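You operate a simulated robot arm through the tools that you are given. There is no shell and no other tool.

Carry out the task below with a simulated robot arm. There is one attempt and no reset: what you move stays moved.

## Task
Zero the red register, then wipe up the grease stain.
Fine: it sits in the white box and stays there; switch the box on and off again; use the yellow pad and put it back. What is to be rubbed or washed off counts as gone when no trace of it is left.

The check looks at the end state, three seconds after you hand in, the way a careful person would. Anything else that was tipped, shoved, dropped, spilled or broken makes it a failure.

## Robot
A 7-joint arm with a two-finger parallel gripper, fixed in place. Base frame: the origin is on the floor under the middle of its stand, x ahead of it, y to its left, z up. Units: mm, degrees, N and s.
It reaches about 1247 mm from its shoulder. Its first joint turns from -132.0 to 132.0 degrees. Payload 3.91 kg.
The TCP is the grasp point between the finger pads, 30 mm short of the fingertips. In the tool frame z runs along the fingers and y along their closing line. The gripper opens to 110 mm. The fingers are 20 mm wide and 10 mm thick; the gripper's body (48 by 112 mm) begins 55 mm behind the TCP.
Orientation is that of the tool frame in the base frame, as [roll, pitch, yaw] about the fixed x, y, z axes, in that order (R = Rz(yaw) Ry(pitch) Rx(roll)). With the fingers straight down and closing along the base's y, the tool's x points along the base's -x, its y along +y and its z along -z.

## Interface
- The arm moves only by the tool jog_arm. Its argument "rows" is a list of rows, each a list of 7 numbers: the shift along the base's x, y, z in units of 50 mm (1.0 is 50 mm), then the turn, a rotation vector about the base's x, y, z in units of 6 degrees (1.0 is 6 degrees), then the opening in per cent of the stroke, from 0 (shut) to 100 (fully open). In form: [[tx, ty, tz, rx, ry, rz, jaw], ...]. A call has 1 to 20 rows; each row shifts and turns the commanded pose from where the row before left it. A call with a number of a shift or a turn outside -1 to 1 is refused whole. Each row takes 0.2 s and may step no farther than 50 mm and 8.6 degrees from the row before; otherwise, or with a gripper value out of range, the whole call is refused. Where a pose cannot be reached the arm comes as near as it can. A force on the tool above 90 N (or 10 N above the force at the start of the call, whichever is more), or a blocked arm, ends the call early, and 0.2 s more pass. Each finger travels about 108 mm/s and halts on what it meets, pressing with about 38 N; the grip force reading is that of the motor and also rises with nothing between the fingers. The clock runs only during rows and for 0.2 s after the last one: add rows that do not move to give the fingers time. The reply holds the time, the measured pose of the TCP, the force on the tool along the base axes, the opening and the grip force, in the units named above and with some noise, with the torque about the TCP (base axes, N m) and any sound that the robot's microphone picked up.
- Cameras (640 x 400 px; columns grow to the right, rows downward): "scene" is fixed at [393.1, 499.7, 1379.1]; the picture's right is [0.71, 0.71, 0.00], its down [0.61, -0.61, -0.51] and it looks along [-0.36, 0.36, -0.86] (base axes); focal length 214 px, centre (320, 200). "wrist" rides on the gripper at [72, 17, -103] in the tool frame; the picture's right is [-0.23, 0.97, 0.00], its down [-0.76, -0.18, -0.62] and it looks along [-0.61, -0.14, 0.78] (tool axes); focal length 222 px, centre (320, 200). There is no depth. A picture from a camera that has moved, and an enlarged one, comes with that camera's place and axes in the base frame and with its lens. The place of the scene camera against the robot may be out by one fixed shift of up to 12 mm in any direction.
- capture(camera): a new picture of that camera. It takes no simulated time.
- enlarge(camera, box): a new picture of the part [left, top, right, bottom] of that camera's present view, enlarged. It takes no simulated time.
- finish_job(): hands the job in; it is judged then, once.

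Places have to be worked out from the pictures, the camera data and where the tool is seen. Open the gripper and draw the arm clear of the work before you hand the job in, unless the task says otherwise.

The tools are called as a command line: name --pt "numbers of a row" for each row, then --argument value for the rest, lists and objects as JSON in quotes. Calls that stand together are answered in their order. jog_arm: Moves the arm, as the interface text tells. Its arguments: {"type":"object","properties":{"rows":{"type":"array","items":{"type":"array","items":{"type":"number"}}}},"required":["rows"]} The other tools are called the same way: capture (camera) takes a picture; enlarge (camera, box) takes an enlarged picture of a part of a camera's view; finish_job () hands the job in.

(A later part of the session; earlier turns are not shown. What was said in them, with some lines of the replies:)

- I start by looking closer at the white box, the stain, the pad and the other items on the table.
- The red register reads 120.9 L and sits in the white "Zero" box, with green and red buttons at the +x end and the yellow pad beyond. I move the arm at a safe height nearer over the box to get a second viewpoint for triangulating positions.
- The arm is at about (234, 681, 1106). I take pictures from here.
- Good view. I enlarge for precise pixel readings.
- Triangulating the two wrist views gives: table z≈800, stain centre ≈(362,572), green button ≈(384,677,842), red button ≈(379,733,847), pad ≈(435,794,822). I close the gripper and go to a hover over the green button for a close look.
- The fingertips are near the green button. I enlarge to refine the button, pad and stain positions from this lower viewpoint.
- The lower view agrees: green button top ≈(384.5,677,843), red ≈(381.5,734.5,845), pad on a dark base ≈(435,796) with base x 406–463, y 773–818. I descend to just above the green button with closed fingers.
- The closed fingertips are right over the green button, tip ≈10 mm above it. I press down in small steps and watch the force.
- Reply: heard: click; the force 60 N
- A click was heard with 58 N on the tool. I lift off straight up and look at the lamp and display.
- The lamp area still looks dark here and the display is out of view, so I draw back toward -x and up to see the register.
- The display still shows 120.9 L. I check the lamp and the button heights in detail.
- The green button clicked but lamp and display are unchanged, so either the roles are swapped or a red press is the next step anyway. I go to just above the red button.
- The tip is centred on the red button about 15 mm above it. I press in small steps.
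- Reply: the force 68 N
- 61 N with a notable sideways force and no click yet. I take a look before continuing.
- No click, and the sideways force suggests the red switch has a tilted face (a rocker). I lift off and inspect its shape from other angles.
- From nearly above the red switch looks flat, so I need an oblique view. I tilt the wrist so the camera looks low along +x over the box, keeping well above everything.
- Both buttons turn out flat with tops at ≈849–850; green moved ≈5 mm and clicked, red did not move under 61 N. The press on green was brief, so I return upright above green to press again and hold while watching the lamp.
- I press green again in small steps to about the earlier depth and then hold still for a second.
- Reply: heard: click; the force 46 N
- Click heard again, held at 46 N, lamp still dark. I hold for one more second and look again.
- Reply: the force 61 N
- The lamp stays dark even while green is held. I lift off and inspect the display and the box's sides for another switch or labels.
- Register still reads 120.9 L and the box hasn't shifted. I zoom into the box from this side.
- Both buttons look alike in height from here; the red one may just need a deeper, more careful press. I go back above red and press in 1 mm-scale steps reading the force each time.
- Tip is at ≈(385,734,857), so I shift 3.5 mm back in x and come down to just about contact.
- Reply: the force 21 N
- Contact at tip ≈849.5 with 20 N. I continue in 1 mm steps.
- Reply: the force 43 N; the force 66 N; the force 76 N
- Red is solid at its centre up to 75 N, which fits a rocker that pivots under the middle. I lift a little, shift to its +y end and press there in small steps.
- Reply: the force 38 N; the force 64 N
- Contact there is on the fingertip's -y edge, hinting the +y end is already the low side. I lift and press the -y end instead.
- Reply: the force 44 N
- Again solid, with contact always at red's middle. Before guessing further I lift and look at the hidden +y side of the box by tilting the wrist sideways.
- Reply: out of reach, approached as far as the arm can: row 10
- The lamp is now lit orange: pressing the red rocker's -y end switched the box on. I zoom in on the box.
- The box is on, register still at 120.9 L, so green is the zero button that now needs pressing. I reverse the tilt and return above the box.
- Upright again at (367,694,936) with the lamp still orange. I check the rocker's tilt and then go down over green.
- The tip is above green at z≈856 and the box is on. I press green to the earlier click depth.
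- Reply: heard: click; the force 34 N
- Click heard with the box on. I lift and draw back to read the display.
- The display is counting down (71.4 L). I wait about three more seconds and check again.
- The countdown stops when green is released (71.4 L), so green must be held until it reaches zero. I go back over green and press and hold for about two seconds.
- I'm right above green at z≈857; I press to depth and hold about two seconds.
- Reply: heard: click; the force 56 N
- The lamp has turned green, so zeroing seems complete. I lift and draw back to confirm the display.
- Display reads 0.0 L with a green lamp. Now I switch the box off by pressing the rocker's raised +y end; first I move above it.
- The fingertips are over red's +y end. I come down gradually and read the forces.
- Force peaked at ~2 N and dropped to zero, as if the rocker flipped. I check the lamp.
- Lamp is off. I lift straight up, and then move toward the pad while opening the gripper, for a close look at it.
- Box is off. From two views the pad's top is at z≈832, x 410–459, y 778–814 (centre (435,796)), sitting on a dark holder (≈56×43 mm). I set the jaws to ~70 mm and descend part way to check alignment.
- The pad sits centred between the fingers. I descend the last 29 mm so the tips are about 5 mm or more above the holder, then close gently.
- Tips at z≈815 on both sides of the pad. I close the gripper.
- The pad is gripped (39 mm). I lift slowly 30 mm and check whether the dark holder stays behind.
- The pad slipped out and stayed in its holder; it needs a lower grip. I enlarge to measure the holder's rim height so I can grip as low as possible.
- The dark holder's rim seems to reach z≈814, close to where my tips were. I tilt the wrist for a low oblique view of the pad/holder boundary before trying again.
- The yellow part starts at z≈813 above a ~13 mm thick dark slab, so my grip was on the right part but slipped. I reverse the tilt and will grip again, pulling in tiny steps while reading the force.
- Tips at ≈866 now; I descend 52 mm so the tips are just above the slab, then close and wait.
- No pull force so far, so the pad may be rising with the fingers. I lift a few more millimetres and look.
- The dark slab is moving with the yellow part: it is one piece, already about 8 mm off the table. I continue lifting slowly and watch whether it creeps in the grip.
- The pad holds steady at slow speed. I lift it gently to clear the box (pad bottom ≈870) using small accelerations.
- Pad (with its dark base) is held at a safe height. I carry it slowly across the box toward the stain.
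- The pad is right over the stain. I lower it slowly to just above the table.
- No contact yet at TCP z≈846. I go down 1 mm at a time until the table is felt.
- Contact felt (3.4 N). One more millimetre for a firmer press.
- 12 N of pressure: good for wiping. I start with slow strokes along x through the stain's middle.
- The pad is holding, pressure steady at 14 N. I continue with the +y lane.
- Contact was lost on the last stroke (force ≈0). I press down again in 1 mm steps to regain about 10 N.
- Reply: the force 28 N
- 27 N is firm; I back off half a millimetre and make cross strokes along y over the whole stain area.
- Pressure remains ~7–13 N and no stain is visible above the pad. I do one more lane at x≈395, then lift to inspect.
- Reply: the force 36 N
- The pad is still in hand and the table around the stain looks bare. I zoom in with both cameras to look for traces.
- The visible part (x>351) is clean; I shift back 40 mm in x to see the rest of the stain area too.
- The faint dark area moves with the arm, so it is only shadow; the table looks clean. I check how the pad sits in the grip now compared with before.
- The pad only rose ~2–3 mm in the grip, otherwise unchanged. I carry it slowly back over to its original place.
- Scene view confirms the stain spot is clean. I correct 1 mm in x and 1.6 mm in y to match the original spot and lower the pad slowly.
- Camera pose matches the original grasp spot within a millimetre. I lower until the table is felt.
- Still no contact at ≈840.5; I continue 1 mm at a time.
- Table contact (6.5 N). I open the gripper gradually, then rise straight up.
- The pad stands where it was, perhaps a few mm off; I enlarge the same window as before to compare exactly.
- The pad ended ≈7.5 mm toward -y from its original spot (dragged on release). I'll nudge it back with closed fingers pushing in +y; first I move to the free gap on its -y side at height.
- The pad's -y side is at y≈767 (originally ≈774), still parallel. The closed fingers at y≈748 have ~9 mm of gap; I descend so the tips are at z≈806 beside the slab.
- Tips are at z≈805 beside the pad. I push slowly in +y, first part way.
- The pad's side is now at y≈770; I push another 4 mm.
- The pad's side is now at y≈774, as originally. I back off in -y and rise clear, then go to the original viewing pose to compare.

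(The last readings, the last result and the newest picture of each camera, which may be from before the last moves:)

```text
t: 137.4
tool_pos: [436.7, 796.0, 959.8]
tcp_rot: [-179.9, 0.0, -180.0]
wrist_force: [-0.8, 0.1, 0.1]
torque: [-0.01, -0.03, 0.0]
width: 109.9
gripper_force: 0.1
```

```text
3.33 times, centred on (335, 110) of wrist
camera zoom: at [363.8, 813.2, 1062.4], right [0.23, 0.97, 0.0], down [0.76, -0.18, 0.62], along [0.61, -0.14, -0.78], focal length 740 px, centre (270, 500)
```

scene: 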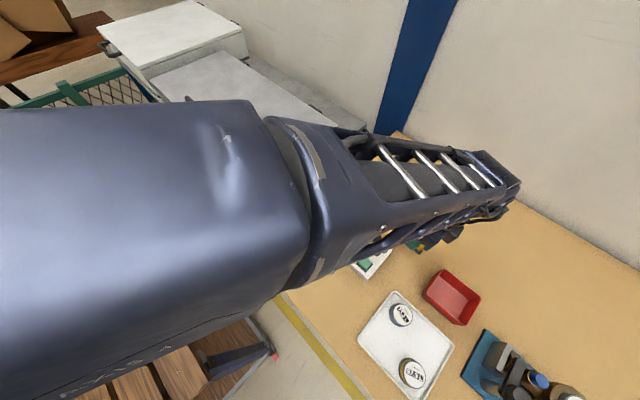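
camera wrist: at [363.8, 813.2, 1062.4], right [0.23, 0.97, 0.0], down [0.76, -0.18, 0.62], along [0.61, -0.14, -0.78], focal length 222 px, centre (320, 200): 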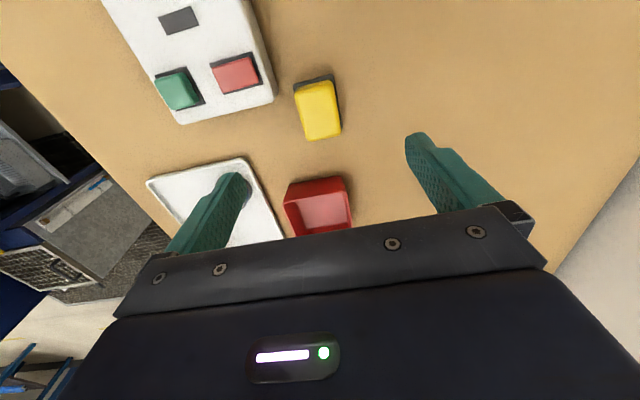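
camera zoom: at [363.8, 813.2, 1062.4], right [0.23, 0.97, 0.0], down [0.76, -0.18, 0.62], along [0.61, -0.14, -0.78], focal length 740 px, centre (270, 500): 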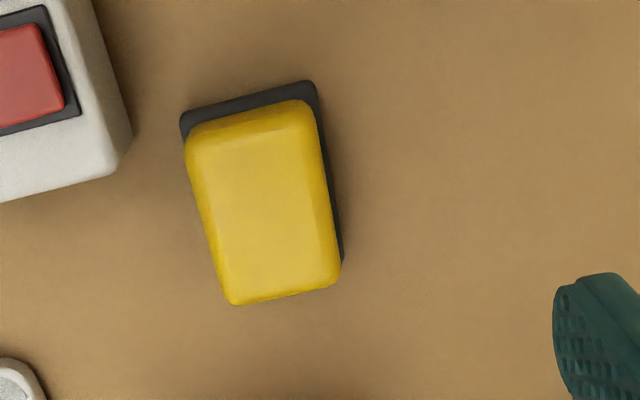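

The pad is back exactly where it was. I raise the arm and retreat to the start pose so both cameras can inspect the whole scene.

jog_arm --pt "0 0 0.6 0 0 0 100" --pt "0 0 0.9 0 0 0 100" --pt "0 0 0.9 0 0 0 100" --pt "0 0 0.5 0 0 0 100" --pt "-0.75 -0.4 0 0 0 0 100" --pt "-0.75 -0.4 0 0 0 0 100" --pt "-0.75 -0.4 0 0 0 0 100" --pt "-0.75 -0.4 0 0 0 0 100" --pt "-0.75 -0.4 0 0 0 0 100" --pt "-0.75 -0.4 0 0 0 0 100" --pt "-0.75 -0.4 0 0 0 0 100" --pt "-0.75 -0.4 0 0 0 0 100" --pt "-0.75 -0.4 0 0 0 0 100" --pt "0 0 0 0 0 0 100"

capture --camera "scene"

capture --camera "wrist"

enlarge --camera "scene" --box '[310, 200, 430, 275]'

enlarge --camera "scene" --box '[300, 265, 364, 305]'

enlarge --camera "scene" --box '[300, 260, 620, 400]'

```text
t: 140.4
tool_pos: [98.3, 616.1, 1103.5]
tcp_rot: [179.9, 0.0, -180.0]
wrist_force: [-0.8, -0.2, 0.5]
torque: [0.01, 0.02, -0.02]
width: 110.0
gripper_force: 0.1
```

```text
taken
```

scene: 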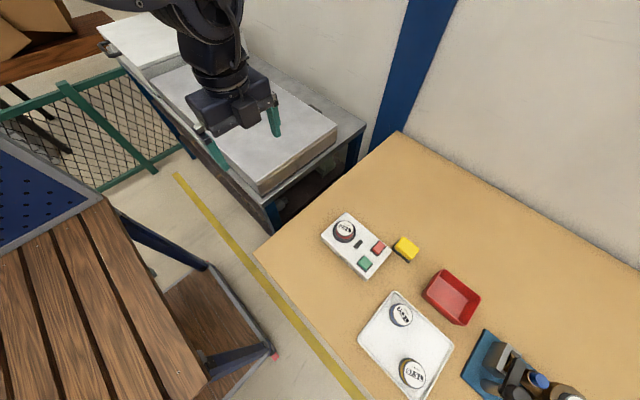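

```text
taken
camera wrist: at [25.6, 633.4, 1207.3], right [0.23, 0.97, 0.0], down [0.76, -0.18, 0.62], along [0.61, -0.14, -0.78], focal length 222 px, centre (320, 200)
```

wrist: 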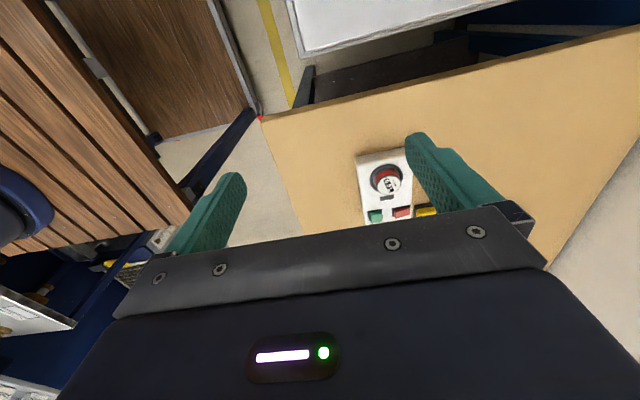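

```text
5.33 times, centred on (370, 238) of scene
camera zoom: at [393.1, 499.7, 1379.1], right [0.71, 0.71, 0.0], down [0.61, -0.61, -0.51], along [-0.36, 0.36, -0.86], focal length 1144 px, centre (53, 0)
```

zoom: 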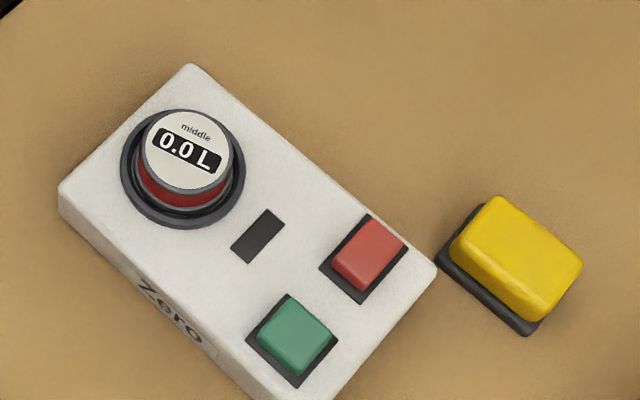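

```text
10.00 times, centred on (332, 285) of scene
camera zoom: at [393.1, 499.7, 1379.1], right [0.71, 0.71, 0.0], down [0.61, -0.61, -0.51], along [-0.36, 0.36, -0.86], focal length 2145 px, centre (200, -650)
```

zoom: 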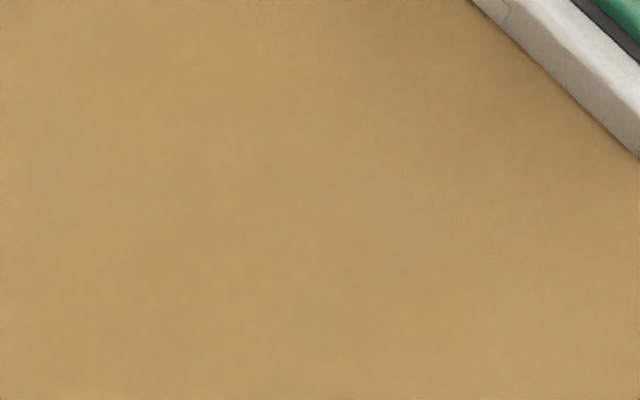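

```text
2.00 times, centred on (460, 330) of scene
camera zoom: at [393.1, 499.7, 1379.1], right [0.71, 0.71, 0.0], down [0.61, -0.61, -0.51], along [-0.36, 0.36, -0.86], focal length 429 px, centre (40, -60)
```

zoom: 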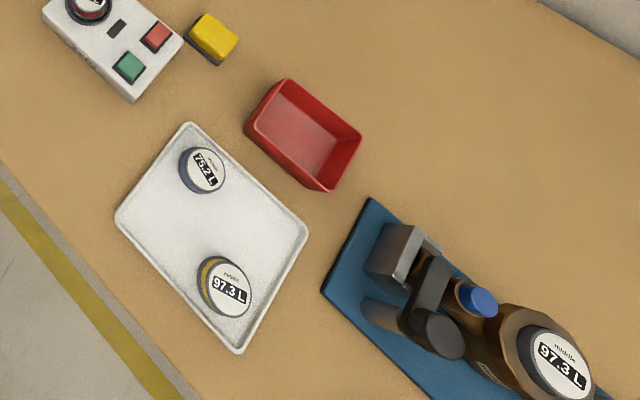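

Everything looks right: 0.0 L, lamp off, pad at its original pixels, others untouched. I do one last close check of the stain spot against a clean table spot.

enlarge --camera "scene" --box '[312, 276, 352, 301]'

enlarge --camera "scene" --box '[480, 230, 520, 255]'

enlarge --camera "wrist" --box '[300, 180, 360, 220]'

```text
16.00 times, centred on (332, 288) of scene
camera zoom: at [393.1, 499.7, 1379.1], right [0.71, 0.71, 0.0], down [0.61, -0.61, -0.51], along [-0.36, 0.36, -0.86], focal length 3432 px, centre (128, -1216)
```

zoom: 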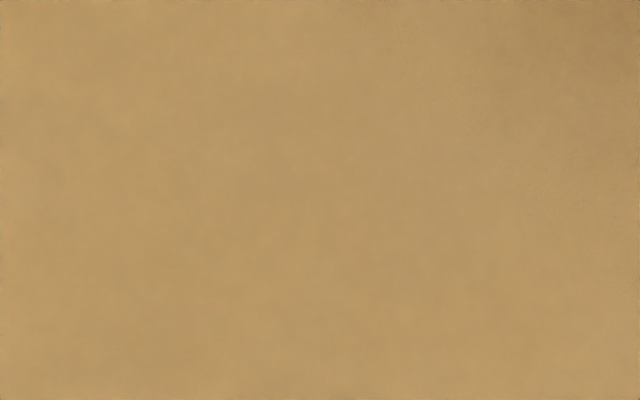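

```text
16.00 times, centred on (500, 242) of scene
camera zoom: at [393.1, 499.7, 1379.1], right [0.71, 0.71, 0.0], down [0.61, -0.61, -0.51], along [-0.36, 0.36, -0.86], focal length 3432 px, centre (-2560, -480)
```

zoom: 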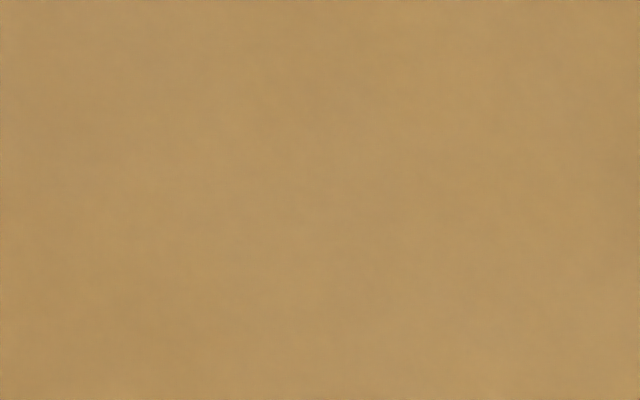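

```text
10.00 times, centred on (330, 200) of wrist
camera zoom: at [25.6, 633.4, 1207.3], right [0.23, 0.97, 0.0], down [0.76, -0.18, 0.62], along [0.61, -0.14, -0.78], focal length 2221 px, centre (220, 200)
```

zoom: 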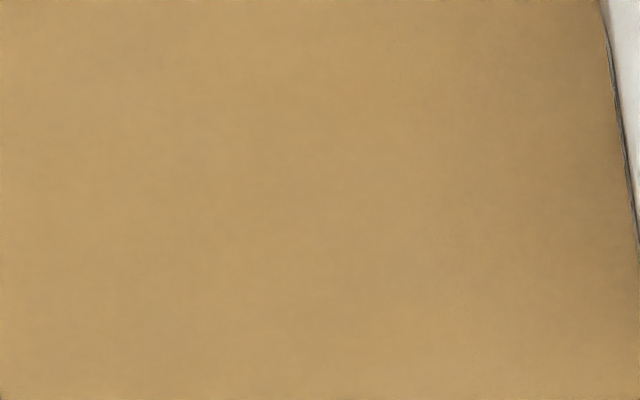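

The stain spot is indistinguishable from clean table. The register shows 0.0 L, the box is off, the pad is back, and the arm is clear with the gripper open, so I hand in the job.

finish_job

```text
The job is handed in.
```

The job is handed in: the red register reads 0.0 L, the white box is switched off again, and the grease stain is wiped up.

- **Register:** I switched the box on at the red rocker and held green until the display counted down from 120.9 L to zero. The register never left the box. The lamp was dark when I handed in.
- **Stain:** after wiping with the yellow pad, close views from both cameras looked the same as clean table.
- **Pad:** on its first lift the pad slipped out of the grip and settled where it had stood. After the wipe it was dragged about 7.5 mm when I let go, so I pushed it back. It now matches its starting position in the camera views.
- **Everything else:** the tray, the red bin and the bottles look untouched. The arm is back near its starting pose with the gripper open.
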